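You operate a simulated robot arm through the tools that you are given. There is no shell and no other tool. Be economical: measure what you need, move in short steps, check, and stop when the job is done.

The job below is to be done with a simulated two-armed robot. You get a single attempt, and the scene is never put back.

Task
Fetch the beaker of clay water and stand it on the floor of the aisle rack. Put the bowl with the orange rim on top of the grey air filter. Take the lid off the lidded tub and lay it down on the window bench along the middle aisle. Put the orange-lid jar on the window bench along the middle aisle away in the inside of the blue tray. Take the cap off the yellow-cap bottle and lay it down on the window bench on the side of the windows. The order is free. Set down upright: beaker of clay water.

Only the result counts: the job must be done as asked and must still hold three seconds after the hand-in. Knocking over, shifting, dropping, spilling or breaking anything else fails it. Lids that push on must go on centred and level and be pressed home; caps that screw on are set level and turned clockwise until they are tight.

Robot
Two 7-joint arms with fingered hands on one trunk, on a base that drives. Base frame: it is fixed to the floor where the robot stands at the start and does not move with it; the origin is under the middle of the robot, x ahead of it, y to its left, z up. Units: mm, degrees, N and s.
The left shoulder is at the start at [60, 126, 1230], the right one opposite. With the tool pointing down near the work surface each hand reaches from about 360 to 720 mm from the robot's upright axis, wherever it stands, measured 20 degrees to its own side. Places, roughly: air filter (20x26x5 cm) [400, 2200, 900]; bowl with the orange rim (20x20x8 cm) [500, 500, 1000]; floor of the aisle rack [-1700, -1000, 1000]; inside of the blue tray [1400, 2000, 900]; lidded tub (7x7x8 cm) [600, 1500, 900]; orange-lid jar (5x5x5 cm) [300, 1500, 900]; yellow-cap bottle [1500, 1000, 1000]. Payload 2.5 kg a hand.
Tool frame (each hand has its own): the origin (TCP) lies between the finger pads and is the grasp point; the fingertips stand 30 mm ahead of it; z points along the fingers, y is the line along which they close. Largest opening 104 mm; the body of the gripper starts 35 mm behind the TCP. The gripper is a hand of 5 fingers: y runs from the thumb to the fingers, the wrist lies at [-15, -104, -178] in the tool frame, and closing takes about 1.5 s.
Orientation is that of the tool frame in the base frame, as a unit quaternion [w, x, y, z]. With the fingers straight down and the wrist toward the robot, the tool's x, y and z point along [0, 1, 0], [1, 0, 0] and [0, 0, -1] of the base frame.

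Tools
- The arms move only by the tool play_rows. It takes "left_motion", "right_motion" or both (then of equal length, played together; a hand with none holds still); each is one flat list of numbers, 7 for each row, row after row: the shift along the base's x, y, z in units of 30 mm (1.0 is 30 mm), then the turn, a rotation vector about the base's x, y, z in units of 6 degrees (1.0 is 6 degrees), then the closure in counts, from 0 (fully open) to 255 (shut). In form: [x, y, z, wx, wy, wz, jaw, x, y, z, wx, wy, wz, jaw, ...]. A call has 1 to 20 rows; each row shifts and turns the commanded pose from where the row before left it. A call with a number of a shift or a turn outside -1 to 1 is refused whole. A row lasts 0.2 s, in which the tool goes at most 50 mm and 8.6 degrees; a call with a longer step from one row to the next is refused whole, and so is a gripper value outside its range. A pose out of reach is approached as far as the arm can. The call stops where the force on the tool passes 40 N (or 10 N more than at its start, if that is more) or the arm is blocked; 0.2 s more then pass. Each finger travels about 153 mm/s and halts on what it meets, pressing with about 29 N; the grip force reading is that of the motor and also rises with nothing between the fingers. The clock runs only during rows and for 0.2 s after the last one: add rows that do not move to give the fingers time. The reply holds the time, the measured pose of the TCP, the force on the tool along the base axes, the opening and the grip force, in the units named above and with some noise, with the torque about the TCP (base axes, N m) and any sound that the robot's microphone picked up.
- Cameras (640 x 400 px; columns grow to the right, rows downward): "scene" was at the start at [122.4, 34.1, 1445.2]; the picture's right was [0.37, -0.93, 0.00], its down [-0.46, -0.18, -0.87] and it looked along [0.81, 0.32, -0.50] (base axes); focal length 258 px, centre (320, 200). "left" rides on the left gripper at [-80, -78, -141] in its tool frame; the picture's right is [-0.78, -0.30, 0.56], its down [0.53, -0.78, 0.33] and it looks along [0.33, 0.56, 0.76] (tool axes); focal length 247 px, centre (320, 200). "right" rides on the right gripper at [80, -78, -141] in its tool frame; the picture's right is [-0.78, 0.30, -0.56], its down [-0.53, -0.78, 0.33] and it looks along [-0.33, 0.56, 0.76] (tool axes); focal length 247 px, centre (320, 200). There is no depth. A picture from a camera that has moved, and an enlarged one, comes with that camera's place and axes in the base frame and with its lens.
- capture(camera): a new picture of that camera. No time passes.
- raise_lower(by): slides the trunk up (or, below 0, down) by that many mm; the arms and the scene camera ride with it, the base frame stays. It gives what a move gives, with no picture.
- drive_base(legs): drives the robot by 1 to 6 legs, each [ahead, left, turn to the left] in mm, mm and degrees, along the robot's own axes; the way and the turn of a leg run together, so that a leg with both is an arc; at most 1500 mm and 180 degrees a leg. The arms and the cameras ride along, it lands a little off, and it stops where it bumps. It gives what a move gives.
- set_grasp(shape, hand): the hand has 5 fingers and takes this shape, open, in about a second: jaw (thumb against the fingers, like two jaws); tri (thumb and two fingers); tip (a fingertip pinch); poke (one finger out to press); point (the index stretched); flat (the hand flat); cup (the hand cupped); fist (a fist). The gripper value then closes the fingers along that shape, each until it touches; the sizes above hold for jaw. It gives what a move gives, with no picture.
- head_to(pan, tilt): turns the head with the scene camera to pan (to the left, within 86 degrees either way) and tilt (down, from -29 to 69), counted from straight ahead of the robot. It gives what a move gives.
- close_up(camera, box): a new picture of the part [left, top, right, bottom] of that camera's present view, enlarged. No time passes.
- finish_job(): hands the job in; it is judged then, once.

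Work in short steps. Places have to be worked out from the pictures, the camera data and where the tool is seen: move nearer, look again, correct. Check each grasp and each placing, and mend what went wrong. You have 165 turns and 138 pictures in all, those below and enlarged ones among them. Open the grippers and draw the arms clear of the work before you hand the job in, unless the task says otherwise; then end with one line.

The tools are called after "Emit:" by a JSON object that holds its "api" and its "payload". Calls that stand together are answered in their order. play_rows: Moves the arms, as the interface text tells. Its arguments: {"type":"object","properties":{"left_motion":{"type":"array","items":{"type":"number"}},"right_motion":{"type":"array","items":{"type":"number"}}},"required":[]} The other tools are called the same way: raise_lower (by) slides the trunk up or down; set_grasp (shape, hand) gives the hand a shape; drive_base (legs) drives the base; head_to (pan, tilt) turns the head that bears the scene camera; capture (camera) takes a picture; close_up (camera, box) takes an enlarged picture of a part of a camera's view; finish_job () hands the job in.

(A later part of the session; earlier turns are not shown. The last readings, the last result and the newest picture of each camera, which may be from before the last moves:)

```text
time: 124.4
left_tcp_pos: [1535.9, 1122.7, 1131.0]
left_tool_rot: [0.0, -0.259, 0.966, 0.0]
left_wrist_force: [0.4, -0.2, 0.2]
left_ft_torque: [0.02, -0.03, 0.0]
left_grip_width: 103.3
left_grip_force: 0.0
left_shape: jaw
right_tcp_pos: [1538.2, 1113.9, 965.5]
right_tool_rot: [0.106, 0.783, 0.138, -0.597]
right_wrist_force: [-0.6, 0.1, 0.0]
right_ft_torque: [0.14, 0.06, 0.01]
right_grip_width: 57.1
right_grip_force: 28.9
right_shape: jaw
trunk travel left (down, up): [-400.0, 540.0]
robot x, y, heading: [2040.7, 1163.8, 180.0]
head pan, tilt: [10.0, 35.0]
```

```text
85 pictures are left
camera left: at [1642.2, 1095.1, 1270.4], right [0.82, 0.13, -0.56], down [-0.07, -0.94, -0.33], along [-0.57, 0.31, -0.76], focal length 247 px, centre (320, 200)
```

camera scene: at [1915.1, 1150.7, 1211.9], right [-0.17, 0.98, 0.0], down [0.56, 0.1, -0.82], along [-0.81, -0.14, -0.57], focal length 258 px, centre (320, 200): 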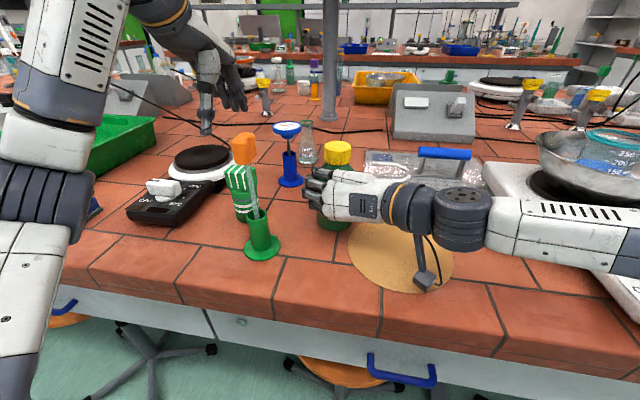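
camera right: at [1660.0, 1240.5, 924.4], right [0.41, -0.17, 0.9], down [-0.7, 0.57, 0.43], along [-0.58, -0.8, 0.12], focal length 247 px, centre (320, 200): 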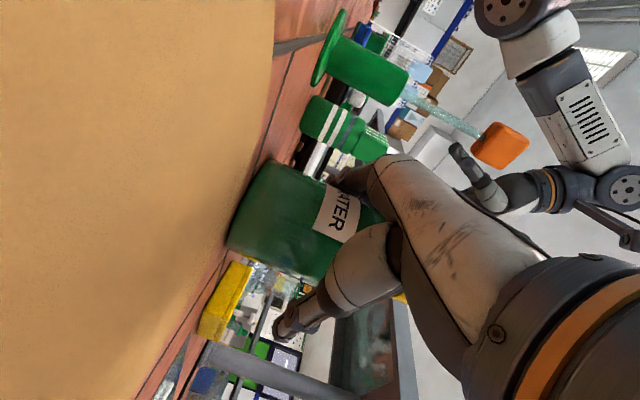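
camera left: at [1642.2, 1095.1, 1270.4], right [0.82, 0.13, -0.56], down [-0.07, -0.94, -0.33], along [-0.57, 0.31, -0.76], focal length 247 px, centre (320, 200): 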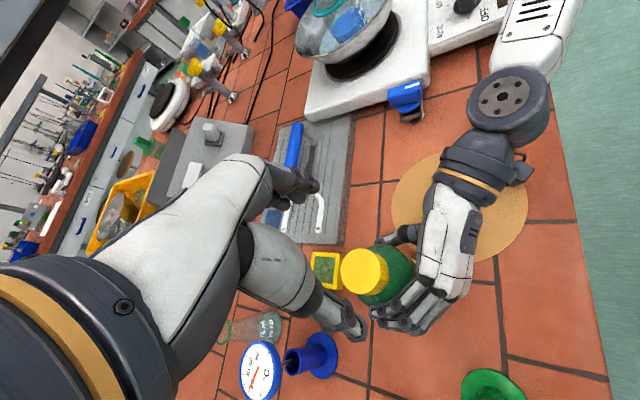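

Cap centre ≈[1540,1111]. Lower to z≈1060 and close on the cap.

Emit:
{"api": "play_rows", "payload": {"left_motion": [0.12, -0.39, -0.6, 0, 0, 0, 0, 0, 0, -0.6, 0, 0, 0, 0, 0, 0, -0.6, 0, 0, 0, 0, 0, 0, -0.55, 0, 0, 0, 0, 0, 0, 0, 0, 0, 0, 0, 0, 0, 0, 0, 0, 0, 255, 0, 0, 0, 0, 0, 0, 255, 0, 0, 0, 0, 0, 0, 255, 0, 0, 0, 0, 0, 0, 255, 0, 0, 0, 0, 0, 0, 255, 0, 0, 0, 0, 0, 0, 255, 0, 0, 0, 0, 0, 0, 255]}}

Emit:
{"api": "capture", "payload": {"camera": "left"}}

Emit:
{"api": "close_up", "payload": {"camera": "scene", "box": [260, 80, 420, 240]}}

```text
time: 127.0
left_tcp_pos: [1537.7, 1110.4, 1060.1]
left_tool_rot: [-0.001, -0.26, 0.966, -0.001]
left_wrist_force: [1.0, -1.3, -0.5]
left_ft_torque: [-0.01, -0.03, 0.0]
left_grip_width: 34.8
left_grip_force: 28.7
left_shape: jaw
right_tcp_pos: [1538.0, 1112.6, 964.8]
right_tool_rot: [0.104, 0.783, 0.137, -0.597]
right_wrist_force: [-2.2, 1.8, 1.2]
right_ft_torque: [0.03, 0.02, 0.02]
right_grip_width: 57.3
right_grip_force: 29.0
right_shape: jaw
trunk travel left (down, up): [-400.0, 540.0]
robot x, y, heading: [2043.5, 1166.0, 180.0]
head pan, tilt: [10.0, 35.0]
```

```text
84 pictures are left
camera left: at [1645.7, 1082.8, 1200.0], right [0.82, 0.13, -0.56], down [-0.07, -0.94, -0.33], along [-0.57, 0.31, -0.76], focal length 247 px, centre (320, 200)
```

left: 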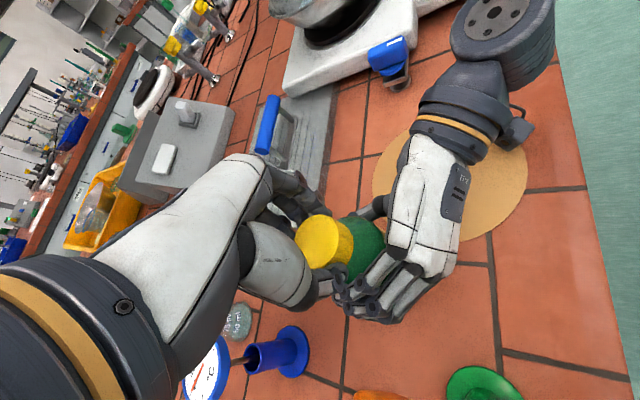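

```text
2.50 times, centred on (340, 160) of scene
camera zoom: at [1915.2, 1150.7, 1212.0], right [-0.17, 0.98, 0.0], down [0.56, 0.1, -0.82], along [-0.81, -0.14, -0.57], focal length 644 px, centre (270, 300)
```

zoom: 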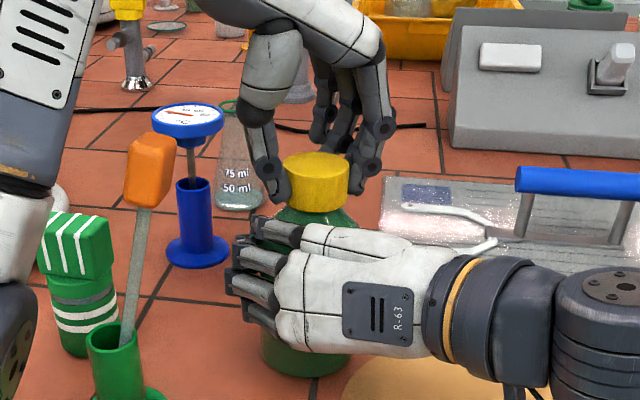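

Both grasps good. Turn the cap counter-clockwise (+z) 90°.

Emit:
{"api": "play_rows", "payload": {"left_motion": [0, 0, 0, 0, 0, 1, 255, 0, 0, 0, 0, 0, 1, 255, 0, 0, 0, 0, 0, 1, 255, 0, 0, 0, 0, 0, 1, 255, 0, 0, 0, 0, 0, 1, 255, 0, 0, 0, 0, 0, 1, 255, 0, 0, 0, 0, 0, 1, 255, 0, 0, 0, 0, 0, 1, 255, 0, 0, 0, 0, 0, 1, 255, 0, 0, 0, 0, 0, 1, 255, 0, 0, 0, 0, 0, 1, 255, 0, 0, 0, 0, 0, 1, 255, 0, 0, 0, 0, 0, 1, 255, 0, 0, 0, 0, 0, 1, 255, 0, 0, 0, 0, 0, 1, 255, 0, 0, 0, 0, 0, 0, 255]}}

Emit:
{"api": "close_up", "payload": {"camera": "scene", "box": [260, 80, 420, 240]}}

```text
time: 130.4
left_tcp_pos: [1538.5, 1110.0, 1059.7]
left_tool_rot: [0.002, 0.867, -0.499, 0.0]
left_wrist_force: [-0.9, 6.3, 4.0]
left_ft_torque: [0.14, 0.04, -0.07]
left_grip_width: 34.6
left_grip_force: 29.3
left_shape: jaw
right_tcp_pos: [1539.6, 1111.7, 964.8]
right_tool_rot: [0.105, 0.783, 0.139, -0.597]
right_wrist_force: [2.1, -7.3, 1.4]
right_ft_torque: [0.26, 0.02, 0.12]
right_grip_width: 57.3
right_grip_force: 29.1
right_shape: jaw
trunk travel left (down, up): [-400.0, 540.0]
robot x, y, heading: [2043.3, 1160.6, 179.8]
head pan, tilt: [10.0, 35.0]
```

```text
2.50 times, centred on (340, 160) of scene
camera zoom: at [1915.5, 1150.7, 1212.0], right [-0.17, 0.98, 0.0], down [0.56, 0.1, -0.82], along [-0.81, -0.14, -0.57], focal length 644 px, centre (270, 300)
```

zoom: 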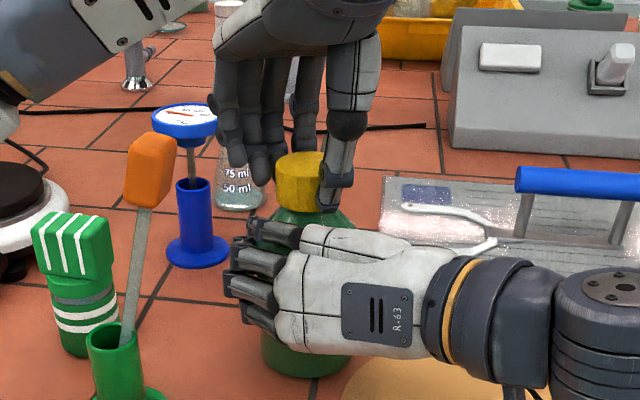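

Full 90° done with low torque. Continue another 60°.

Emit:
{"api": "play_rows", "payload": {"left_motion": [0, 0, 0, 0, 0, 1, 255, 0, 0, 0, 0, 0, 1, 255, 0, 0, 0, 0, 0, 1, 255, 0, 0, 0, 0, 0, 1, 255, 0, 0, 0, 0, 0, 1, 255, 0, 0, 0, 0, 0, 1, 255, 0, 0, 0, 0, 0, 1, 255, 0, 0, 0, 0, 0, 1, 255, 0, 0, 0, 0, 0, 1, 255, 0, 0, 0, 0, 0, 1, 255, 0, 0, 0, 0, 0, 0, 255]}}

Emit:
{"api": "close_up", "payload": {"camera": "scene", "box": [260, 80, 420, 240]}}

```text
time: 132.5
left_tcp_pos: [1547.3, 1104.6, 1060.4]
left_tool_rot: [-0.003, 0.999, -0.035, -0.019]
left_wrist_force: [-6.7, 9.3, 19.2]
left_ft_torque: [0.35, 0.17, -0.05]
left_grip_width: 37.0
left_grip_force: 29.1
left_shape: jaw
left hand out of reach, approached as far as the arm can: row 9, 10
right_tcp_pos: [1543.0, 1111.1, 965.7]
right_tool_rot: [0.109, 0.782, 0.141, -0.597]
right_wrist_force: [2.8, -4.8, 2.2]
right_ft_torque: [0.22, 0.1, 0.04]
right_grip_width: 57.0
right_grip_force: 29.4
right_shape: jaw
trunk travel left (down, up): [-400.0, 540.0]
robot x, y, heading: [2041.4, 1162.2, 179.9]
head pan, tilt: [10.0, 35.0]
stopped in row 10 (left hand): the force on the tool passed its limit (the readings are from after the stop); the commanded pose is now the measured one
```

```text
2.50 times, centred on (340, 160) of scene
camera zoom: at [1915.7, 1151.5, 1212.2], right [-0.17, 0.98, 0.0], down [0.56, 0.1, -0.82], along [-0.81, -0.14, -0.57], focal length 644 px, centre (270, 300)
```

zoom: 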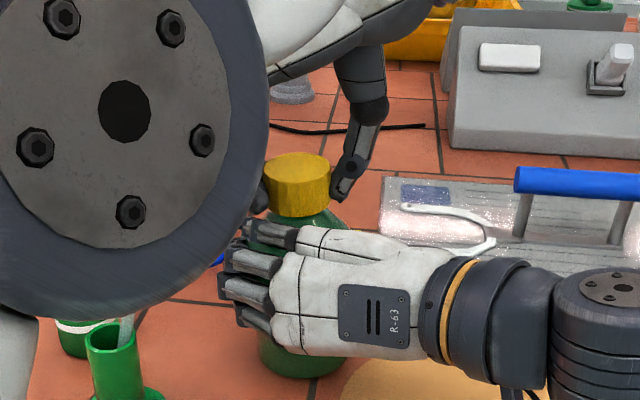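

Hit the yaw limit near +80°. Release, recentre, and turn the open hand back −120° for another stroke.

Emit:
{"api": "play_rows", "payload": {"left_motion": [0, 0, 0, 0, 0, 0, 0, 0, 0, 0, 0, 0, 0, 0, 0, 0, 0, 0, 0, 0, 0, -0.23, 0.2, 0, 0, 0, 0, 0, 0, 0, 0, 0, 0, -1, 0, 0, 0, 0, 0, 0, -1, 0, 0, 0, 0, 0, 0, -1, 0, 0, 0, 0, 0, 0, -1, 0, 0, 0, 0, 0, 0, -1, 0, 0, 0, 0, 0, 0, -1, 0, 0, 0, 0, 0, 0, -1, 0, 0, 0, 0, 0, 0, -1, 0, 0, 0, 0, 0, 0, -1, 0, 0, 0, 0, 0, 0, -1, 0, 0, 0, 0, 0, 0, -1, 0, 0, 0, 0, 0, 0, -1, 0, 0, 0, 0, 0, 0, -1, 0, 0, 0, 0, 0, 0, -1, 0]}}

Emit:
{"api": "play_rows", "payload": {"left_motion": [0, 0, 0, 0, 0, -1, 0, 0, 0, 0, 0, 0, -1, 0, 0, 0, 0, 0, 0, -1, 0, 0, 0, 0, 0, 0, -1, 0, 0, 0, 0, 0, 0, -1, 0, 0, 0, 0, 0, 0, -1, 0, 0, 0, 0, 0, 0, -1, 0, 0, 0, 0, 0, 0, -1, 0, 0, 0, 0, 0, 0, 0, 0]}}

Emit:
{"api": "capture", "payload": {"camera": "left"}}

Emit:
{"api": "capture", "payload": {"camera": "scene"}}

```text
time: 136.3
left_tcp_pos: [1543.8, 1107.0, 1053.2]
left_tool_rot: [-0.009, 0.72, -0.694, -0.011]
left_wrist_force: [-13.4, 10.7, 5.6]
left_ft_torque: [0.45, 0.07, 0.89]
left_grip_width: 98.6
left_grip_force: 0.0
left_shape: jaw
left hand out of reach, approached as far as the arm can: row 4
right_tcp_pos: [1543.0, 1109.9, 964.4]
right_tool_rot: [0.108, 0.783, 0.142, -0.596]
right_wrist_force: [12.0, -11.2, -2.8]
right_ft_torque: [0.68, 1.17, -0.8]
right_grip_width: 56.1
right_grip_force: 28.2
right_shape: jaw
trunk travel left (down, up): [-400.0, 540.0]
robot x, y, heading: [2043.5, 1162.4, 180.1]
head pan, tilt: [10.0, 35.0]
```

```text
time: 138.3
left_tcp_pos: [1543.5, 1107.9, 1054.3]
left_tool_rot: [0.011, -0.375, 0.927, 0.009]
left_wrist_force: [-7.6, 22.2, 8.8]
left_ft_torque: [0.56, -0.16, 0.86]
left_grip_width: 96.9
left_grip_force: 0.1
left_shape: jaw
right_tcp_pos: [1543.0, 1109.9, 964.1]
right_tool_rot: [0.108, 0.783, 0.142, -0.596]
right_wrist_force: [6.7, -21.4, -4.2]
right_ft_torque: [1.45, 0.8, -0.86]
right_grip_width: 56.4
right_grip_force: 29.3
right_shape: jaw
trunk travel left (down, up): [-400.0, 540.0]
robot x, y, heading: [2044.3, 1165.8, 180.1]
head pan, tilt: [10.0, 35.0]
```

```text
80 pictures are left
camera left: at [1651.7, 1104.0, 1196.6], right [0.77, 0.34, -0.54], down [0.16, -0.92, -0.35], along [-0.61, 0.19, -0.77], focal length 247 px, centre (320, 200)
```

left: 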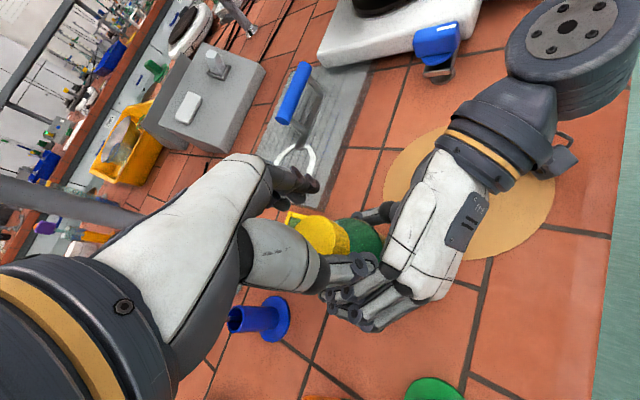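

```text
79 pictures are left
camera scene: at [1915.4, 1150.8, 1212.0], right [-0.17, 0.98, 0.0], down [0.56, 0.1, -0.82], along [-0.81, -0.14, -0.57], focal length 258 px, centre (320, 200)
```

scene: 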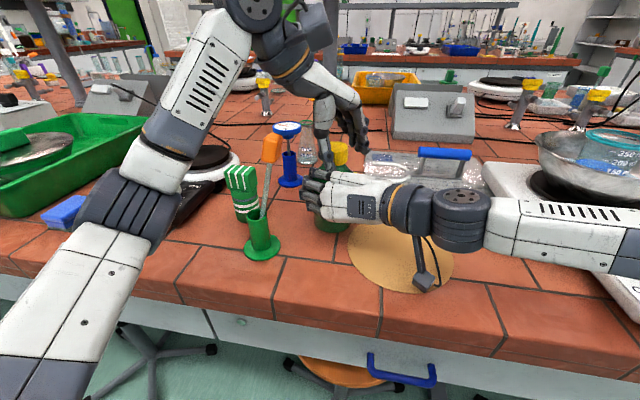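

The open fingers are pressing on the right hand (about 22 N); raise the left by 12 mm to relieve it and look.

Emit:
{"api": "play_rows", "payload": {"left_motion": [0, 0, 0.3, 0, 0, 0, 0, -0.1, 0, 0.2, 0, 0, 0, 0, 0, 0, 0, 0, 0, 0, 0]}}

Emit:
{"api": "close_up", "payload": {"camera": "scene", "box": [260, 80, 420, 240]}}

Emit:
{"api": "close_up", "payload": {"camera": "left", "box": [240, 160, 440, 340]}}

```text
time: 139.1
left_tcp_pos: [1542.4, 1105.3, 1068.0]
left_tool_rot: [0.012, -0.376, 0.927, 0.003]
left_wrist_force: [-0.2, -0.1, 0.0]
left_ft_torque: [0.0, 0.0, -0.01]
left_grip_width: 103.4
left_grip_force: 0.0
left_shape: jaw
right_tcp_pos: [1539.6, 1111.8, 963.8]
right_tool_rot: [0.107, 0.783, 0.138, -0.597]
right_wrist_force: [-1.8, 1.6, 0.3]
right_ft_torque: [0.2, 0.01, 0.05]
right_grip_width: 56.1
right_grip_force: 29.0
right_shape: jaw
trunk travel left (down, up): [-400.0, 540.0]
robot x, y, heading: [2043.2, 1165.3, 179.9]
head pan, tilt: [10.0, 35.0]
```

```text
2.50 times, centred on (340, 160) of scene
camera zoom: at [1915.0, 1150.9, 1211.9], right [-0.17, 0.98, 0.0], down [0.56, 0.1, -0.82], along [-0.81, -0.14, -0.57], focal length 644 px, centre (270, 300)
```

zoom: 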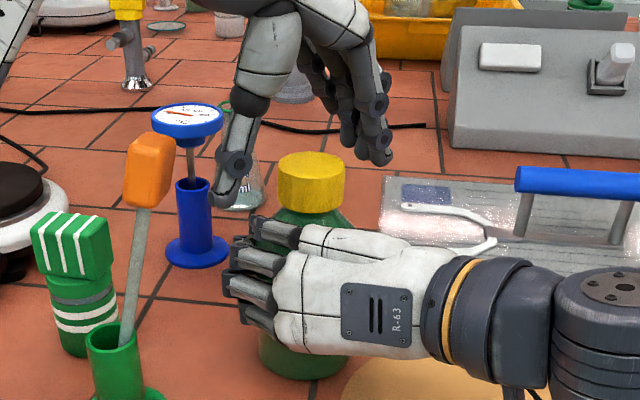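

```text
2.22 times, centred on (340, 250) of left
camera zoom: at [1648.2, 1103.3, 1210.7], right [0.77, 0.34, -0.54], down [0.16, -0.93, -0.34], along [-0.61, 0.18, -0.77], focal length 549 px, centre (276, 89)
```

zoom: 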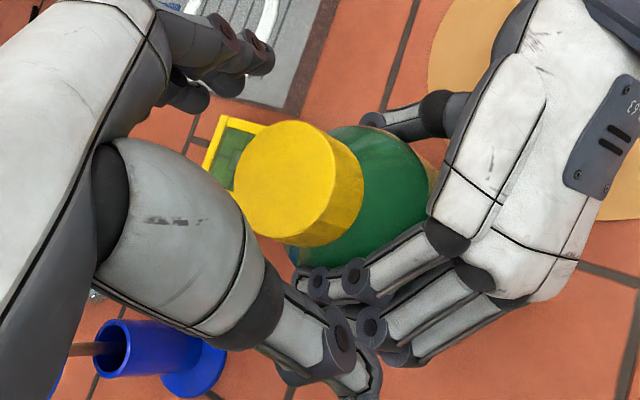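

Forces relieved, cap still level. Re-grip at z≈1063 and turn another +108°.

Emit:
{"api": "play_rows", "payload": {"left_motion": [0, 0.13, -0.15, 0, 0, 0, 0, 0, 0, 0, 0, 0, 0, 255, 0, 0, 0, 0, 0, 0, 255, 0, 0, 0, 0, 0, 0, 255, 0, 0, 0, 0, 0, 0, 255, 0, 0, 0, 0, 0, 0, 255, 0, 0, 0, 0, 0, 0, 255, 0, 0, 0, 0, 0, 0, 255]}}

Emit:
{"api": "play_rows", "payload": {"left_motion": [0, 0, 0, 0, 0, 1, 255, 0, 0, 0, 0, 0, 1, 255, 0, 0, 0, 0, 0, 1, 255, 0, 0, 0, 0, 0, 1, 255, 0, 0, 0, 0, 0, 1, 255, 0, 0, 0, 0, 0, 1, 255, 0, 0, 0, 0, 0, 1, 255, 0, 0, 0, 0, 0, 1, 255, 0, 0, 0, 0, 0, 1, 255, 0, 0, 0, 0, 0, 1, 255, 0, 0, 0, 0, 0, 1, 255, 0, 0, 0, 0, 0, 1, 255, 0, 0, 0, 0, 0, 1, 255, 0, 0, 0, 0, 0, 1, 255, 0, 0, 0, 0, 0, 1, 255, 0, 0, 0, 0, 0, 1, 255, 0, 0, 0, 0, 0, 1, 255, 0, 0, 0, 0, 0, 1, 255]}}

Emit:
{"api": "close_up", "payload": {"camera": "scene", "box": [260, 80, 420, 240]}}

```text
time: 140.9
left_tcp_pos: [1540.4, 1109.5, 1064.6]
left_tool_rot: [0.011, -0.376, 0.927, 0.004]
left_wrist_force: [3.3, -1.2, 0.1]
left_ft_torque: [-0.04, -0.1, 0.01]
left_grip_width: 34.0
left_grip_force: 28.6
left_shape: jaw
right_tcp_pos: [1541.6, 1110.7, 964.8]
right_tool_rot: [0.107, 0.783, 0.14, -0.596]
right_wrist_force: [-5.5, 0.7, 3.6]
right_ft_torque: [0.06, -0.05, -0.02]
right_grip_width: 56.4
right_grip_force: 28.9
right_shape: jaw
trunk travel left (down, up): [-400.0, 540.0]
robot x, y, heading: [2043.4, 1163.9, 180.3]
head pan, tilt: [10.0, 35.0]
```

```text
time: 144.7
left_tcp_pos: [1541.2, 1109.9, 1063.2]
left_tool_rot: [-0.004, 0.971, -0.24, -0.013]
left_wrist_force: [-3.1, 3.3, -0.6]
left_ft_torque: [0.06, 0.09, -0.03]
left_grip_width: 33.9
left_grip_force: 29.1
left_shape: jaw
right_tcp_pos: [1541.9, 1110.4, 964.2]
right_tool_rot: [0.108, 0.783, 0.14, -0.596]
right_wrist_force: [3.9, -2.8, 2.2]
right_ft_torque: [0.2, 0.07, 0.04]
right_grip_width: 56.0
right_grip_force: 28.8
right_shape: jaw
trunk travel left (down, up): [-400.0, 540.0]
robot x, y, heading: [2041.9, 1165.7, 180.0]
head pan, tilt: [10.0, 35.0]
```

```text
2.50 times, centred on (340, 160) of scene
camera zoom: at [1915.3, 1150.8, 1212.0], right [-0.17, 0.98, 0.0], down [0.56, 0.1, -0.82], along [-0.81, -0.14, -0.57], focal length 644 px, centre (270, 300)
```

zoom: 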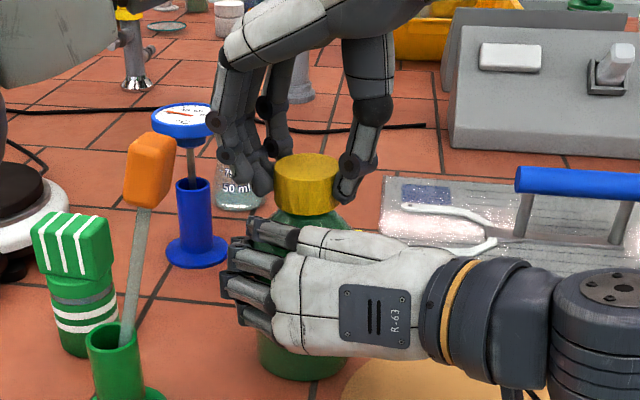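

About 250° turned with negligible torque. Test by lifting 6 mm.

Emit:
{"api": "play_rows", "payload": {"left_motion": [0, 0, 0.1, 0, 0, 0, 255, 0, 0, 0.1, 0, 0, 0, 255, 0, 0, 0, 0, 0, 0, 255]}}

Emit:
{"api": "close_up", "payload": {"camera": "scene", "box": [260, 80, 420, 240]}}

```text
time: 145.5
left_tcp_pos: [1540.9, 1109.6, 1070.7]
left_tool_rot: [-0.003, 0.971, -0.241, -0.012]
left_wrist_force: [-3.7, 2.0, -3.1]
left_ft_torque: [0.02, 0.08, -0.01]
left_grip_width: 33.5
left_grip_force: 29.0
left_shape: jaw
right_tcp_pos: [1542.1, 1111.8, 963.5]
right_tool_rot: [0.107, 0.783, 0.141, -0.596]
right_wrist_force: [5.5, -2.0, 3.3]
right_ft_torque: [0.12, 0.03, -0.03]
right_grip_width: 56.1
right_grip_force: 29.1
right_shape: jaw
trunk travel left (down, up): [-400.0, 540.0]
robot x, y, heading: [2043.6, 1167.0, 180.1]
head pan, tilt: [10.0, 35.0]
```

```text
2.50 times, centred on (340, 160) of scene
camera zoom: at [1915.3, 1150.7, 1212.0], right [-0.17, 0.98, 0.0], down [0.56, 0.1, -0.82], along [-0.81, -0.14, -0.57], focal length 644 px, centre (270, 300)
```

zoom: 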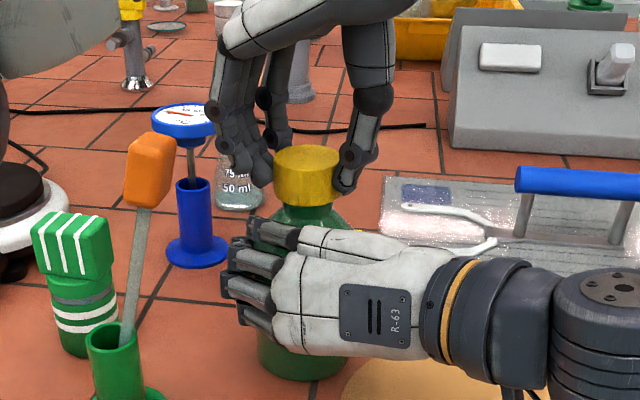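

The cap rose while the bottle stayed put. Lift further 45 mm.

Emit:
{"api": "play_rows", "payload": {"left_motion": [0, 0, 0.3, 0, 0, 0, 255, 0, 0, 0.4, 0, 0, 0, 255, 0, 0, 0.8, 0, 0, 0, 255, 0, 0, 0, 0, 0, 0, 255]}}

Emit:
{"api": "capture", "payload": {"camera": "scene"}}

```text
time: 146.5
left_tcp_pos: [1540.6, 1110.0, 1116.3]
left_tool_rot: [-0.004, 0.97, -0.241, -0.013]
left_wrist_force: [0.2, 0.0, -0.1]
left_ft_torque: [0.05, 0.01, -0.01]
left_grip_width: 33.3
left_grip_force: 29.3
left_shape: jaw
right_tcp_pos: [1540.0, 1111.7, 965.5]
right_tool_rot: [0.106, 0.783, 0.139, -0.597]
right_wrist_force: [-1.0, 0.3, 1.2]
right_ft_torque: [0.16, -0.07, 0.0]
right_grip_width: 56.1
right_grip_force: 29.4
right_shape: jaw
trunk travel left (down, up): [-400.0, 540.0]
robot x, y, heading: [2044.2, 1165.2, 180.2]
head pan, tilt: [10.0, 35.0]
```

```text
74 pictures are left
camera scene: at [1915.2, 1150.8, 1212.0], right [-0.17, 0.98, 0.0], down [0.56, 0.1, -0.82], along [-0.81, -0.14, -0.57], focal length 258 px, centre (320, 200)
```

scene: 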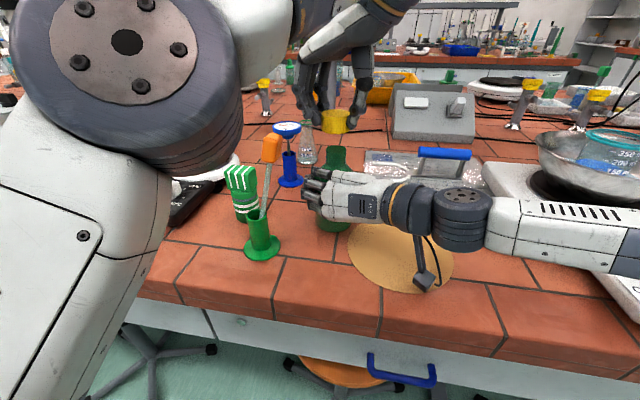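

Cap is off. Carry it up and over to a free tile spot at about [1650,925], straightening the hand yaw on the way.

Emit:
{"api": "play_rows", "payload": {"left_motion": [0, 0, 1, 0, 0, 0, 255, 0, 0, 1, 0, 0, 0, 255, 0.367, -0.617, 0, 0, 0, -1, 255, 0.367, -0.617, 0, 0, 0, -1, 255, 0.367, -0.617, 0, 0, 0, -1, 255, 0.367, -0.617, 0, 0, 0, -1, 255, 0.367, -0.617, 0, 0, 0, -1, 255, 0.367, -0.617, 0, 0, 0, -1, 255, 0.367, -0.617, 0, 0, 0, -1, 255, 0.367, -0.617, 0, 0, 0, -1, 255, 0.367, -0.617, 0, 0, 0, -1, 255, 0.367, -0.617, 0, 0, 0, -1, 255, 0, 0, -1, 0, 0, 0, 255, 0, 0, -1, 0, 0, 0, 255, 0, 0, -1, 0, 0, 0, 255, 0, 0, 0, 0, 0, 0, 255]}}

Emit:
{"api": "capture", "payload": {"camera": "left"}}

Emit:
{"api": "capture", "payload": {"camera": "scene"}}

```text
time: 149.9
left_tcp_pos: [1664.3, 926.1, 1058.3]
left_tool_rot: [-0.009, 0.72, -0.694, -0.008]
left_wrist_force: [0.5, 0.8, 0.0]
left_ft_torque: [-0.02, -0.01, 0.03]
left_grip_width: 33.4
left_grip_force: 29.1
left_shape: jaw
left hand out of reach, approached as far as the arm can: row 1, 2
right_tcp_pos: [1540.7, 1110.7, 963.3]
right_tool_rot: [0.107, 0.783, 0.14, -0.597]
right_wrist_force: [-0.6, -0.6, 1.6]
right_ft_torque: [0.1, 0.02, -0.02]
right_grip_width: 56.1
right_grip_force: 28.7
right_shape: jaw
trunk travel left (down, up): [-400.0, 540.0]
robot x, y, heading: [2045.4, 1163.4, 180.3]
head pan, tilt: [10.0, 35.0]
```

```text
73 pictures are left
camera left: at [1738.2, 1005.1, 1200.3], right [0.27, 0.8, -0.54], down [0.8, -0.5, -0.34], along [-0.54, -0.34, -0.77], focal length 247 px, centre (320, 200)
```

left: 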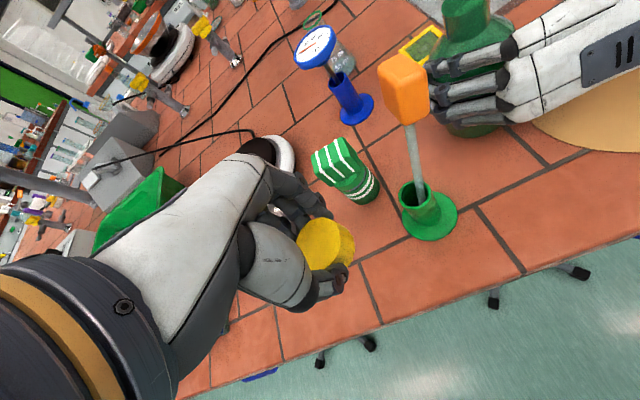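

```text
72 pictures are left
camera scene: at [1915.2, 1150.6, 1212.0], right [-0.17, 0.98, 0.0], down [0.56, 0.1, -0.82], along [-0.81, -0.14, -0.57], focal length 258 px, centre (320, 200)
```

scene: 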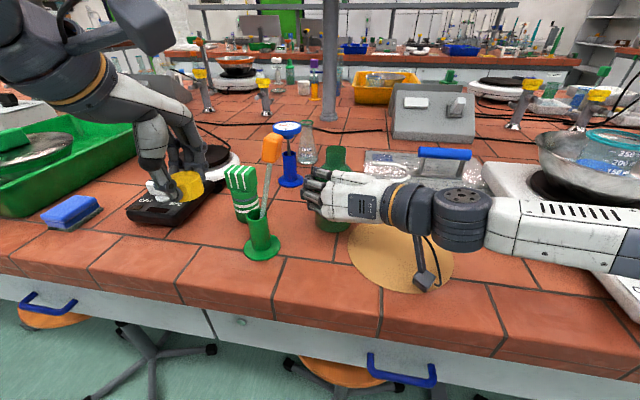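

The spot below is clear tile. Lower slowly.

Emit:
{"api": "play_rows", "payload": {"left_motion": [-0.1, -0.3, -1, 0, 0, 0, 255, 0, 0, -1, 0, 0, 0, 255, 0, 0, -1, 0, 0, 0, 255, 0, 0, -0.6, 0, 0, 0, 255, 0, 0, -0.15, 0, 0, 0, 255, 0, 0, 0, 0, 0, 0, 255]}}

Emit:
{"api": "close_up", "payload": {"camera": "scene", "box": [100, 130, 300, 290]}}

```text
time: 151.3
left_tcp_pos: [1662.3, 918.0, 945.0]
left_tool_rot: [-0.01, 0.72, -0.694, -0.008]
left_wrist_force: [-0.6, -0.8, -0.1]
left_ft_torque: [0.01, 0.0, 0.02]
left_grip_width: 33.2
left_grip_force: 29.4
left_shape: jaw
right_tcp_pos: [1540.8, 1111.5, 964.2]
right_tool_rot: [0.108, 0.783, 0.14, -0.596]
right_wrist_force: [0.4, 0.2, 1.4]
right_ft_torque: [0.14, 0.01, -0.04]
right_grip_width: 56.0
right_grip_force: 28.9
right_shape: jaw
trunk travel left (down, up): [-400.0, 540.0]
robot x, y, heading: [2041.7, 1164.2, 179.7]
head pan, tilt: [10.0, 35.0]
```

```text
2.50 times, centred on (200, 210) of scene
camera zoom: at [1915.2, 1150.7, 1212.0], right [-0.17, 0.98, 0.0], down [0.56, 0.1, -0.82], along [-0.81, -0.14, -0.57], focal length 644 px, centre (620, 175)
```

zoom: 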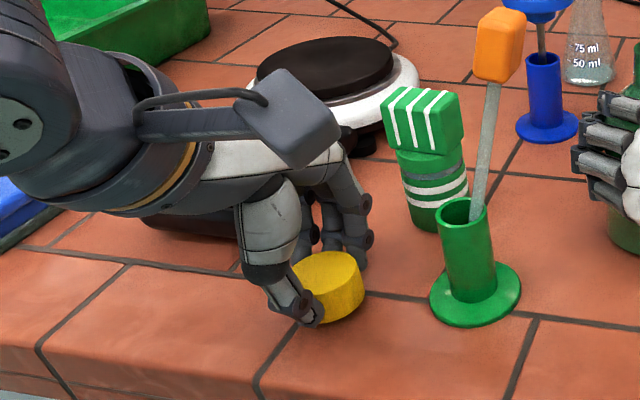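

Close to the tile; step down to contact.

Emit:
{"api": "play_rows", "payload": {"left_motion": [0, 0, -0.1, 0, 0, 0, 255, 0, 0, -0.1, 0, 0, 0, 255, 0, 0, -0.05, 0, 0, 0, 255, 0, 0, 0, 0, 0, 0, 255]}}

```text
time: 152.3
left_tcp_pos: [1661.5, 918.8, 939.1]
left_tool_rot: [-0.009, 0.72, -0.694, -0.009]
left_wrist_force: [0.0, 0.7, -0.9]
left_ft_torque: [-0.02, 0.02, 0.0]
left_grip_width: 33.4
left_grip_force: 29.0
left_shape: jaw
right_tcp_pos: [1541.2, 1111.2, 963.7]
right_tool_rot: [0.107, 0.783, 0.141, -0.597]
right_wrist_force: [-0.5, -0.2, 0.4]
right_ft_torque: [0.09, -0.01, -0.03]
right_grip_width: 55.8
right_grip_force: 28.6
right_shape: jaw
trunk travel left (down, up): [-400.0, 540.0]
robot x, y, heading: [2041.5, 1166.2, 180.1]
head pan, tilt: [10.0, 35.0]
```

No contact yet; continue a few mm more.

Emit:
{"api": "play_rows", "payload": {"left_motion": [0, 0, -0.1, 0, 0, 0, 255, 0, 0, 0, 0, 0, 0, 255]}}

Emit:
{"api": "play_rows", "payload": {"left_motion": [0, 0, -0.08, 0, 0, 0, 255, 0, 0, 0, 0, 0, 0, 255]}}

```text
time: 152.9
left_tcp_pos: [1661.7, 917.5, 935.8]
left_tool_rot: [-0.009, 0.72, -0.694, -0.009]
left_wrist_force: [0.1, -0.5, 2.8]
left_ft_torque: [-0.04, 0.04, -0.02]
left_grip_width: 33.2
left_grip_force: 28.6
left_shape: jaw
right_tcp_pos: [1540.9, 1110.9, 964.1]
right_tool_rot: [0.107, 0.783, 0.14, -0.597]
right_wrist_force: [-0.2, -1.4, 1.9]
right_ft_torque: [0.12, -0.03, 0.06]
right_grip_width: 55.8
right_grip_force: 29.2
right_shape: jaw
trunk travel left (down, up): [-400.0, 540.0]
robot x, y, heading: [2042.8, 1164.3, 179.8]
head pan, tilt: [10.0, 35.0]
```

```text
time: 153.5
left_tcp_pos: [1660.8, 918.2, 934.8]
left_tool_rot: [-0.007, 0.721, -0.693, -0.01]
left_wrist_force: [0.9, -0.8, 15.9]
left_ft_torque: [-0.02, 0.15, 0.06]
left_grip_width: 34.3
left_grip_force: 29.1
left_shape: jaw
right_tcp_pos: [1543.2, 1111.7, 963.7]
right_tool_rot: [0.108, 0.783, 0.14, -0.597]
right_wrist_force: [-1.5, 0.6, 0.0]
right_ft_torque: [0.08, 0.04, 0.0]
right_grip_width: 55.7
right_grip_force: 29.3
right_shape: jaw
trunk travel left (down, up): [-400.0, 540.0]
robot x, y, heading: [2042.8, 1163.6, 180.1]
head pan, tilt: [10.0, 35.0]
```

Contact. Release both hands: left rises, right opens and backs straight out.

Emit:
{"api": "play_rows", "payload": {"left_motion": [0, 0, 0, 0, 0, 0, 0, 0, 0, 0, 0, 0, 0, 0, 0, 0, 0, 0, 0, 0, 0, 0, 0, 0.5, 0, 0, 0, 0, 0, 0, 1, 0, 0, 0, 0, 0, 0, 1, 0, 0, 0, 0, 0, 0, 1, 0, 0, 0, 0, 0, 0, 1, 0, 0, 0, 0, 0, 0, 1, 0, 0, 0, 0, 0, 0, 1, 0, 0, 0, 0, 0, 0, 0, 0, 0, 0, 0], "right_motion": [0, 0, 0, 0, 0, 0, 0, 0, 0, 0, 0, 0, 0, 0, 0, 0, 0, 0, 0, 0, 0, 0, 0, 0, 0, 0, 0, 0, 0.5, 0.18, 0, 0, 0, 0, 0, 0.6, 0.22, 0, 0, 0, 0, 0, 0.6, 0.22, 0, 0, 0, 0, 0, 0.6, 0.22, 0, 0, 0, 0, 0, 0.6, 0.22, 0, 0, 0, 0, 0, 0.3, 0.1, 0, 0, 0, 0, 0, 0, 0, 0, 0, 0, 0, 0]}}

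Emit:
{"api": "capture", "payload": {"camera": "scene"}}

```text
time: 155.9
left_tcp_pos: [1663.6, 917.4, 1128.8]
left_tool_rot: [-0.011, 0.72, -0.694, -0.008]
left_wrist_force: [0.4, 0.6, -0.3]
left_ft_torque: [0.02, -0.01, -0.01]
left_grip_width: 103.6
left_grip_force: 0.1
left_shape: jaw
right_tcp_pos: [1637.7, 1145.9, 963.4]
right_tool_rot: [0.107, 0.783, 0.14, -0.596]
right_wrist_force: [0.3, -0.6, 0.2]
right_ft_torque: [-0.01, 0.0, -0.01]
right_grip_width: 103.6
right_grip_force: 0.1
right_shape: jaw
trunk travel left (down, up): [-400.0, 540.0]
robot x, y, heading: [2042.9, 1161.9, 179.9]
head pan, tilt: [10.0, 35.0]
```

```text
70 pictures are left
camera scene: at [1915.2, 1150.7, 1212.0], right [-0.17, 0.98, 0.0], down [0.56, 0.1, -0.82], along [-0.81, -0.14, -0.57], focal length 258 px, centre (320, 200)
```

scene: 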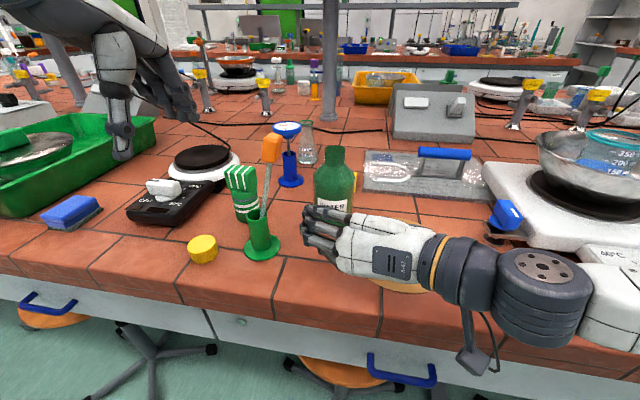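

Cap rests on the bench, bottle stands open. Raise the trunk and drive back around to the middle aisle.

Emit:
{"api": "raise_lower", "payload": {"by": 225}}

Emit:
{"api": "drive_base", "payload": {"legs": [[-100, 0, 0], [0, -1000, 0], [0, -790, 0], [1200, 0, 0], [1050, 0, 0], [0, 0, 180]]}}

Emit:
{"api": "drive_base", "payload": {"legs": [[0, -900, 0], [0, -720, 0]]}}

Emit:
{"api": "set_grasp", "payload": {"shape": "tri", "hand": "right"}}

Emit:
{"api": "head_to", "payload": {"pan": 20, "tilt": 30}}

Emit:
{"api": "capture", "payload": {"camera": "scene"}}

```text
time: 158.2
left_tcp_pos: [1661.3, 918.6, 1353.6]
left_tool_rot: [-0.009, 0.719, -0.695, -0.008]
left_wrist_force: [-1.1, -0.3, 0.2]
left_ft_torque: [0.01, 0.0, 0.01]
left_grip_width: 104.0
left_grip_force: 0.0
left_shape: jaw
right_tcp_pos: [1637.2, 1146.0, 1190.2]
right_tool_rot: [0.107, 0.783, 0.14, -0.596]
right_wrist_force: [-0.5, -0.2, 0.2]
right_ft_torque: [0.04, 0.01, -0.01]
right_grip_width: 103.7
right_grip_force: 0.0
right_shape: jaw
trunk travel left (down, up): [-625.0, 315.0]
robot x, y, heading: [2044.8, 1165.4, 179.9]
head pan, tilt: [10.0, 35.0]
```

```text
time: 186.1
left_tcp_pos: [266.0, 3215.1, 1353.8]
left_tool_rot: [0.008, 0.7, 0.714, -0.01]
left_wrist_force: [0.6, 0.0, 0.3]
left_ft_torque: [0.0, 0.0, -0.01]
left_grip_width: 103.8
left_grip_force: 0.1
left_shape: jaw
right_tcp_pos: [285.9, 2986.7, 1190.2]
right_tool_rot: [0.596, -0.133, 0.785, 0.101]
right_wrist_force: [-0.5, -0.2, -0.4]
right_ft_torque: [0.01, 0.03, 0.03]
right_grip_width: 103.6
right_grip_force: 0.1
right_shape: jaw
trunk travel left (down, up): [-625.0, 315.0]
robot x, y, heading: [-121.2, 2970.6, -0.8]
head pan, tilt: [10.0, 35.0]
```

```text
time: 194.4
left_tcp_pos: [234.7, 1593.7, 1352.2]
left_tool_rot: [0.007, 0.7, 0.714, -0.009]
left_wrist_force: [0.2, 0.1, -0.3]
left_ft_torque: [-0.01, 0.02, 0.03]
left_grip_width: 103.8
left_grip_force: 0.1
left_shape: jaw
right_tcp_pos: [253.3, 1365.5, 1189.4]
right_tool_rot: [0.597, -0.134, 0.785, 0.102]
right_wrist_force: [-0.2, -0.4, 0.0]
right_ft_torque: [0.01, -0.01, -0.01]
right_grip_width: 103.6
right_grip_force: 0.1
right_shape: jaw
trunk travel left (down, up): [-625.0, 315.0]
robot x, y, heading: [-153.8, 1353.7, -0.8]
head pan, tilt: [10.0, 35.0]
```

```text
time: 195.3
left_tcp_pos: [233.3, 1593.6, 1352.8]
left_tool_rot: [0.008, 0.7, 0.714, -0.009]
left_wrist_force: [0.2, 0.0, -0.2]
left_ft_torque: [-0.04, 0.0, -0.02]
left_grip_width: 103.7
left_grip_force: 0.1
left_shape: jaw
right_tcp_pos: [254.3, 1365.3, 1190.3]
right_tool_rot: [0.596, -0.134, 0.785, 0.102]
right_wrist_force: [0.1, 0.2, -0.2]
right_ft_torque: [-0.04, 0.0, 0.02]
right_grip_width: 103.5
right_grip_force: 0.1
right_shape: tri
trunk travel left (down, up): [-625.0, 315.0]
robot x, y, heading: [-152.8, 1354.7, -0.9]
head pan, tilt: [10.0, 35.0]
```

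```text
time: 196.0
left_tcp_pos: [233.4, 1594.0, 1352.3]
left_tool_rot: [0.008, 0.7, 0.714, -0.009]
left_wrist_force: [-0.5, 0.1, -0.4]
left_ft_torque: [0.02, 0.04, -0.02]
left_grip_width: 104.0
left_grip_force: 0.1
left_shape: jaw
right_tcp_pos: [254.8, 1364.1, 1189.1]
right_tool_rot: [0.597, -0.134, 0.785, 0.102]
right_wrist_force: [0.4, -0.7, -0.2]
right_ft_torque: [0.0, 0.0, 0.02]
right_grip_width: 103.6
right_grip_force: 0.0
right_shape: tri
trunk travel left (down, up): [-625.0, 315.0]
robot x, y, heading: [-151.8, 1351.3, -0.8]
head pan, tilt: [20.0, 30.0]
```

```text
69 pictures are left
camera scene: at [-28.6, 1382.3, 1444.7], right [0.33, -0.95, 0.0], down [-0.47, -0.16, -0.87], along [0.82, 0.28, -0.5], focal length 258 px, centre (320, 200)
```

scene: 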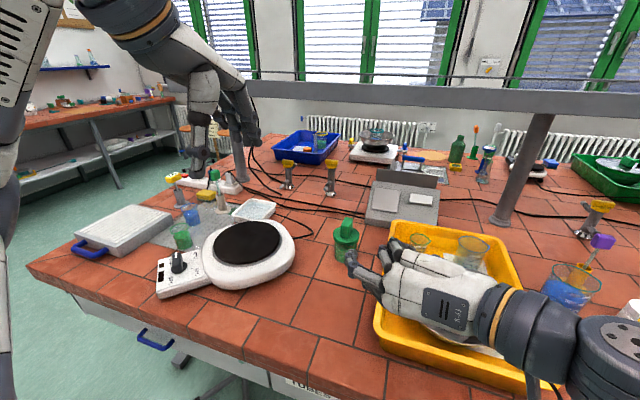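

I zoom on the right hand to see the "tri" finger layout.

Emit:
{"api": "close_up", "payload": {"camera": "scene", "box": [320, 210, 520, 335]}}

Emit:
{"api": "capture", "payload": {"camera": "right"}}

```text
3.20 times, centred on (420, 272) of scene
camera zoom: at [-28.6, 1382.3, 1444.7], right [0.33, -0.95, 0.0], down [-0.47, -0.16, -0.87], along [0.82, 0.28, -0.5], focal length 824 px, centre (0, -32)
```

zoom: 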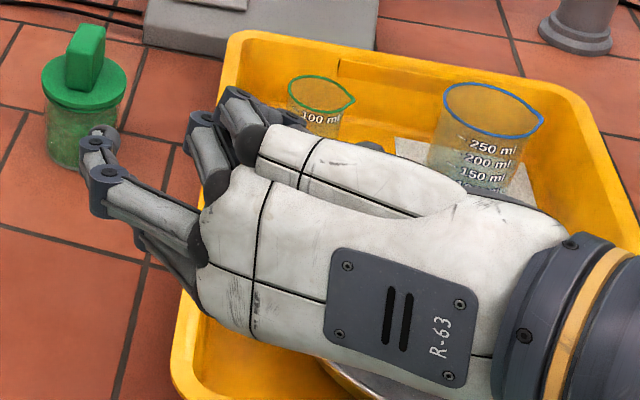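

```text
67 pictures are left
camera right: at [130.9, 1240.8, 1150.2], right [-0.41, 0.17, 0.9], down [0.7, -0.58, 0.43], along [0.59, 0.8, 0.12], focal length 247 px, centre (320, 200)
```

right: 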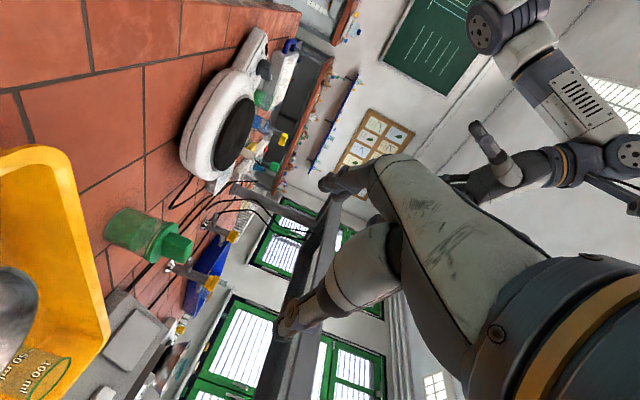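

In "tri" the index/middle pinch low and ring/pinky curl above, so I can hold the tub's lower body in the air. Plan: left lifts the tub by the knob, right takes the lower body in mid-air, pull apart. Drive closer first.

Emit:
{"api": "drive_base", "payload": {"legs": [[120, 0, 0.8]]}}

Emit:
{"api": "play_rows", "payload": {"left_motion": [1, 0, 0, 0, 0, 0.28, 0, 1, -0.3, 0, 0, 0, 0, 0, 1, -0.5, -0.5, 0, 0, 0, 0, 1, -0.5, -0.8, 0, 0, 0, 0, 1, -0.5, -0.8, 0, 0, 0, 0, 1, -0.5, -0.9, 0, 0, 0, 0, 0.8, -0.3, -0.9, 0, 0, 0, 0, 0, 0, -0.9, 0, 0, 0, 0, 0, 0, -0.9, 0, 0, 0, 0, 0, 0, -0.9, 0, 0, 0, 0, 0, 0, -0.9, 0, 0, 0, 0, 0, 0, -0.9, 0, 0, 0, 0, 0, 0, 0, 0, 0, 0, 0]}}

Emit:
{"api": "capture", "payload": {"camera": "left"}}

```text
time: 197.2
left_tcp_pos: [349.8, 1597.7, 1352.7]
left_tool_rot: [0.007, 0.694, 0.72, -0.01]
left_wrist_force: [0.6, -0.1, 0.0]
left_ft_torque: [0.01, 0.04, 0.01]
left_grip_width: 103.7
left_grip_force: 0.1
left_shape: jaw
right_tcp_pos: [373.0, 1370.3, 1189.3]
right_tool_rot: [0.595, -0.141, 0.784, 0.105]
right_wrist_force: [-0.7, 0.2, -0.5]
right_ft_torque: [-0.03, 0.02, 0.04]
right_grip_width: 103.6
right_grip_force: 0.1
right_shape: tri
trunk travel left (down, up): [-625.0, 315.0]
robot x, y, heading: [-33.6, 1350.1, -0.4]
head pan, tilt: [20.0, 30.0]
```

```text
time: 200.0
left_tcp_pos: [552.5, 1519.7, 1101.3]
left_tool_rot: [0.008, 0.683, 0.73, -0.008]
left_wrist_force: [-0.2, 0.7, 0.5]
left_ft_torque: [0.01, -0.01, 0.0]
left_grip_width: 103.7
left_grip_force: 0.2
left_shape: jaw
right_tcp_pos: [371.6, 1370.3, 1188.8]
right_tool_rot: [0.596, -0.14, 0.784, 0.106]
right_wrist_force: [-0.3, -0.9, -0.4]
right_ft_torque: [0.0, -0.01, -0.02]
right_grip_width: 103.6
right_grip_force: 0.1
right_shape: tri
trunk travel left (down, up): [-625.0, 315.0]
robot x, y, heading: [-37.4, 1350.1, -0.0]
head pan, tilt: [20.0, 30.0]
```

```text
66 pictures are left
camera left: at [479.0, 1438.6, 1243.5], right [-0.24, -0.81, -0.54], down [-0.81, 0.47, -0.34], along [0.53, 0.35, -0.77], focal length 247 px, centre (320, 200)
```

left: 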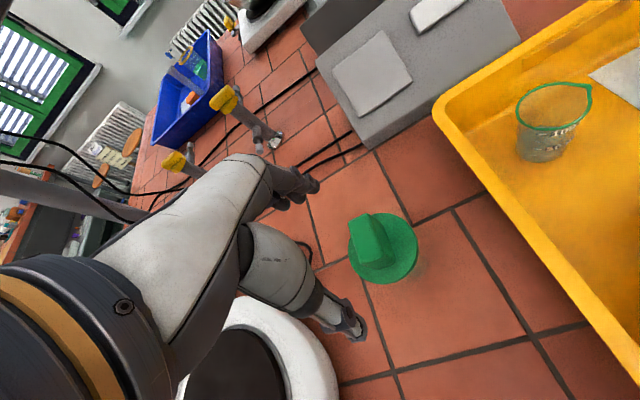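

Knob at ≈[568,1505]. Correct position and yaw, lower to z≈1013, and grip.

Emit:
{"api": "play_rows", "payload": {"left_motion": [0.52, -0.48, -0.4, 0, 0, -0.6, 0, 0, 0, -0.8, 0, 0, 0, 0, 0, 0, -0.8, 0, 0, 0, 0, 0, 0, -0.6, 0, 0, 0, 0, 0, 0, -0.35, 0, 0, 0, 0, 0, 0, 0, 0, 0, 0, 0, 0, 0, 0, 0, 0, 0, 255, 0, 0, 0, 0, 0, 0, 255, 0, 0, 0, 0, 0, 0, 255, 0, 0, 0, 0, 0, 0, 255, 0, 0, 0, 0, 0, 0, 255, 0, 0, 0, 0, 0, 0, 255]}}

```text
time: 202.6
left_tcp_pos: [568.3, 1505.8, 1014.2]
left_tool_rot: [0.009, 0.706, 0.708, -0.009]
left_wrist_force: [1.3, 1.3, 5.9]
left_ft_torque: [0.03, -0.25, 0.07]
left_grip_width: 57.7
left_grip_force: 29.0
left_shape: jaw
right_tcp_pos: [372.7, 1370.4, 1190.7]
right_tool_rot: [0.597, -0.14, 0.783, 0.106]
right_wrist_force: [-0.4, 0.0, -0.3]
right_ft_torque: [0.01, 0.02, -0.01]
right_grip_width: 103.8
right_grip_force: 0.0
right_shape: tri
trunk travel left (down, up): [-625.0, 315.0]
robot x, y, heading: [-33.9, 1348.9, -0.1]
head pan, tilt: [20.0, 30.0]
```

Gripped. Lift straight up 272 mm, then bring the tub in front of the right hand's opening.

Emit:
{"api": "play_rows", "payload": {"left_motion": [0, 0, 0.5, 0, 0, 0, 255, 0, 0, 0.9, 0, 0, 0, 255, 0, 0, 1, 0, 0, 0, 255, 0, 0, 1, 0, 0, 0, 255, 0, 0, 1, 0, 0, 0, 255, 0, 0, 1, 0, 0, 0, 255, 0, 0, 1, 0, 0, 0, 255, 0, 0, 1, 0, 0, 0, 255, 0, 0, 1, 0, 0, 0, 255, 0, 0, 0.67, 0, 0, 0, 255, -0.65, -0.67, 0, 0, 0, 0, 255, -0.65, -0.67, 0, 0, 0, 0, 255, -0.65, -0.67, 0, 0, 0, 0, 255, -0.65, -0.67, 0, 0, 0, 0, 255, -0.64, -0.65, 0, 0, 0, 0, 255, 0, 0, 0, 0, 0, 0, 255]}}

Emit:
{"api": "capture", "payload": {"camera": "scene"}}

Emit:
{"api": "capture", "payload": {"camera": "right"}}

```text
time: 206.0
left_tcp_pos: [471.1, 1405.3, 1285.9]
left_tool_rot: [0.007, 0.705, 0.709, -0.01]
left_wrist_force: [0.2, -0.3, -0.7]
left_ft_torque: [-0.03, 0.0, 0.02]
left_grip_width: 57.5
left_grip_force: 28.4
left_shape: jaw
right_tcp_pos: [372.5, 1370.9, 1189.2]
right_tool_rot: [0.596, -0.141, 0.783, 0.106]
right_wrist_force: [-0.2, -0.2, 0.5]
right_ft_torque: [0.01, 0.02, -0.04]
right_grip_width: 103.7
right_grip_force: 0.2
right_shape: tri
trunk travel left (down, up): [-625.0, 315.0]
robot x, y, heading: [-31.7, 1351.0, -0.4]
head pan, tilt: [20.0, 30.0]
heard: snap
```

```text
65 pictures are left
camera scene: at [90.1, 1383.4, 1444.7], right [0.34, -0.94, 0.0], down [-0.47, -0.17, -0.87], along [0.81, 0.3, -0.5], focal length 258 px, centre (320, 200)
```

scene: 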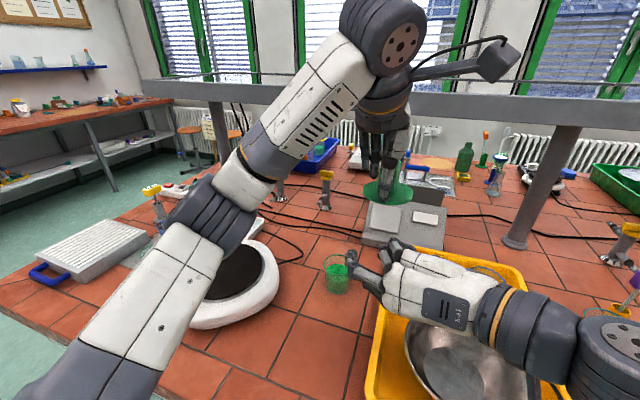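

```text
64 pictures are left
camera right: at [251.8, 1244.2, 1150.3], right [-0.41, 0.16, 0.9], down [0.7, -0.57, 0.43], along [0.58, 0.81, 0.12], focal length 247 px, centre (320, 200)
```

right: 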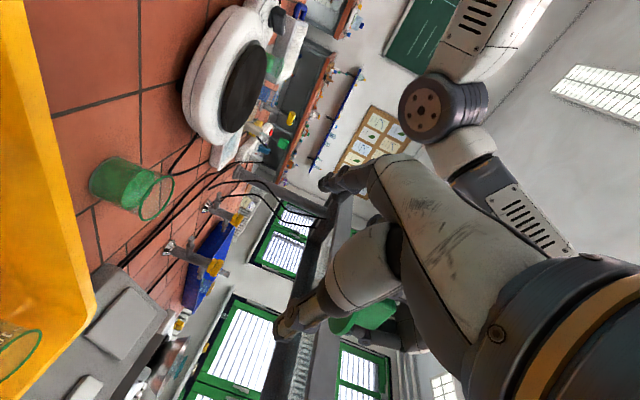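

A "snap": the lid came off on the lift and the tub is left standing on the bench. Now lay the lid at a free spot ≈[400,1500], moving the right hand aside.

Emit:
{"api": "play_rows", "payload": {"left_motion": [-0.6, 0.8, 0, 0, 0, 0, 255, -0.6, 0.8, 0, 0, 0, 0, 255, -0.6, 0.8, 0, 0, 0, 0, 255, -0.57, 0.77, 0, 0, 0, 0, 255, 0, 0, -1, 0, 0, 0, 255, 0, 0, -1, 0, 0, 0, 255, 0, 0, -1, 0, 0, 0, 255, 0, 0, -1, 0, 0, 0, 255, 0, 0, -1, 0, 0, 0, 255, 0, 0, -1, 0, 0, 0, 255, 0, 0, -1, 0, 0, 0, 255, 0, 0, -1, 0, 0, 0, 255, 0, 0, 0, 0, 0, 0, 255], "right_motion": [0, -0.9, 0, 0, 0, 0, 0, 0, -0.9, 0, 0, 0, 0, 0, 0, -0.9, 0, 0, 0, 0, 0, 0, -0.9, 0, 0, 0, 0, 0, 0, 0, 0, 0, 0, 0, 0, 0, 0, 0, 0, 0, 0, 0, 0, 0, 0, 0, 0, 0, 0, 0, 0, 0, 0, 0, 0, 0, 0, 0, 0, 0, 0, 0, 0, 0, 0, 0, 0, 0, 0, 0, 0, 0, 0, 0, 0, 0, 0, 0, 0, 0, 0, 0, 0, 0, 0, 0, 0, 0, 0, 0, 0]}}

Emit:
{"api": "capture", "payload": {"camera": "scene"}}

```text
time: 208.8
left_tcp_pos: [399.8, 1501.1, 1044.6]
left_tool_rot: [0.008, 0.706, 0.708, -0.01]
left_wrist_force: [0.5, -0.7, 0.3]
left_ft_torque: [-0.01, 0.04, -0.01]
left_grip_width: 56.9
left_grip_force: 28.4
left_shape: jaw
right_tcp_pos: [373.5, 1277.2, 1205.1]
right_tool_rot: [0.596, -0.141, 0.783, 0.107]
right_wrist_force: [-0.3, -0.4, -0.2]
right_ft_torque: [-0.01, -0.01, -0.04]
right_grip_width: 103.7
right_grip_force: 0.2
right_shape: tri
right hand out of reach, approached as far as the arm can: row 2, 3, 4
trunk travel left (down, up): [-625.0, 315.0]
robot x, y, heading: [-31.4, 1349.6, -0.1]
head pan, tilt: [20.0, 30.0]
```

```text
63 pictures are left
camera scene: at [89.9, 1383.2, 1444.8], right [0.34, -0.94, 0.0], down [-0.47, -0.17, -0.87], along [0.81, 0.3, -0.5], focal length 258 px, centre (320, 200)
```

scene: 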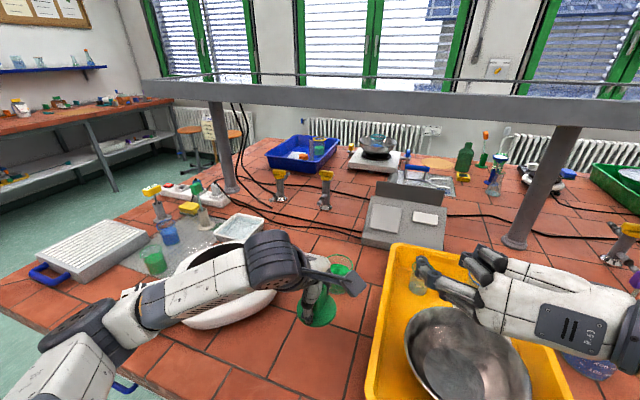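

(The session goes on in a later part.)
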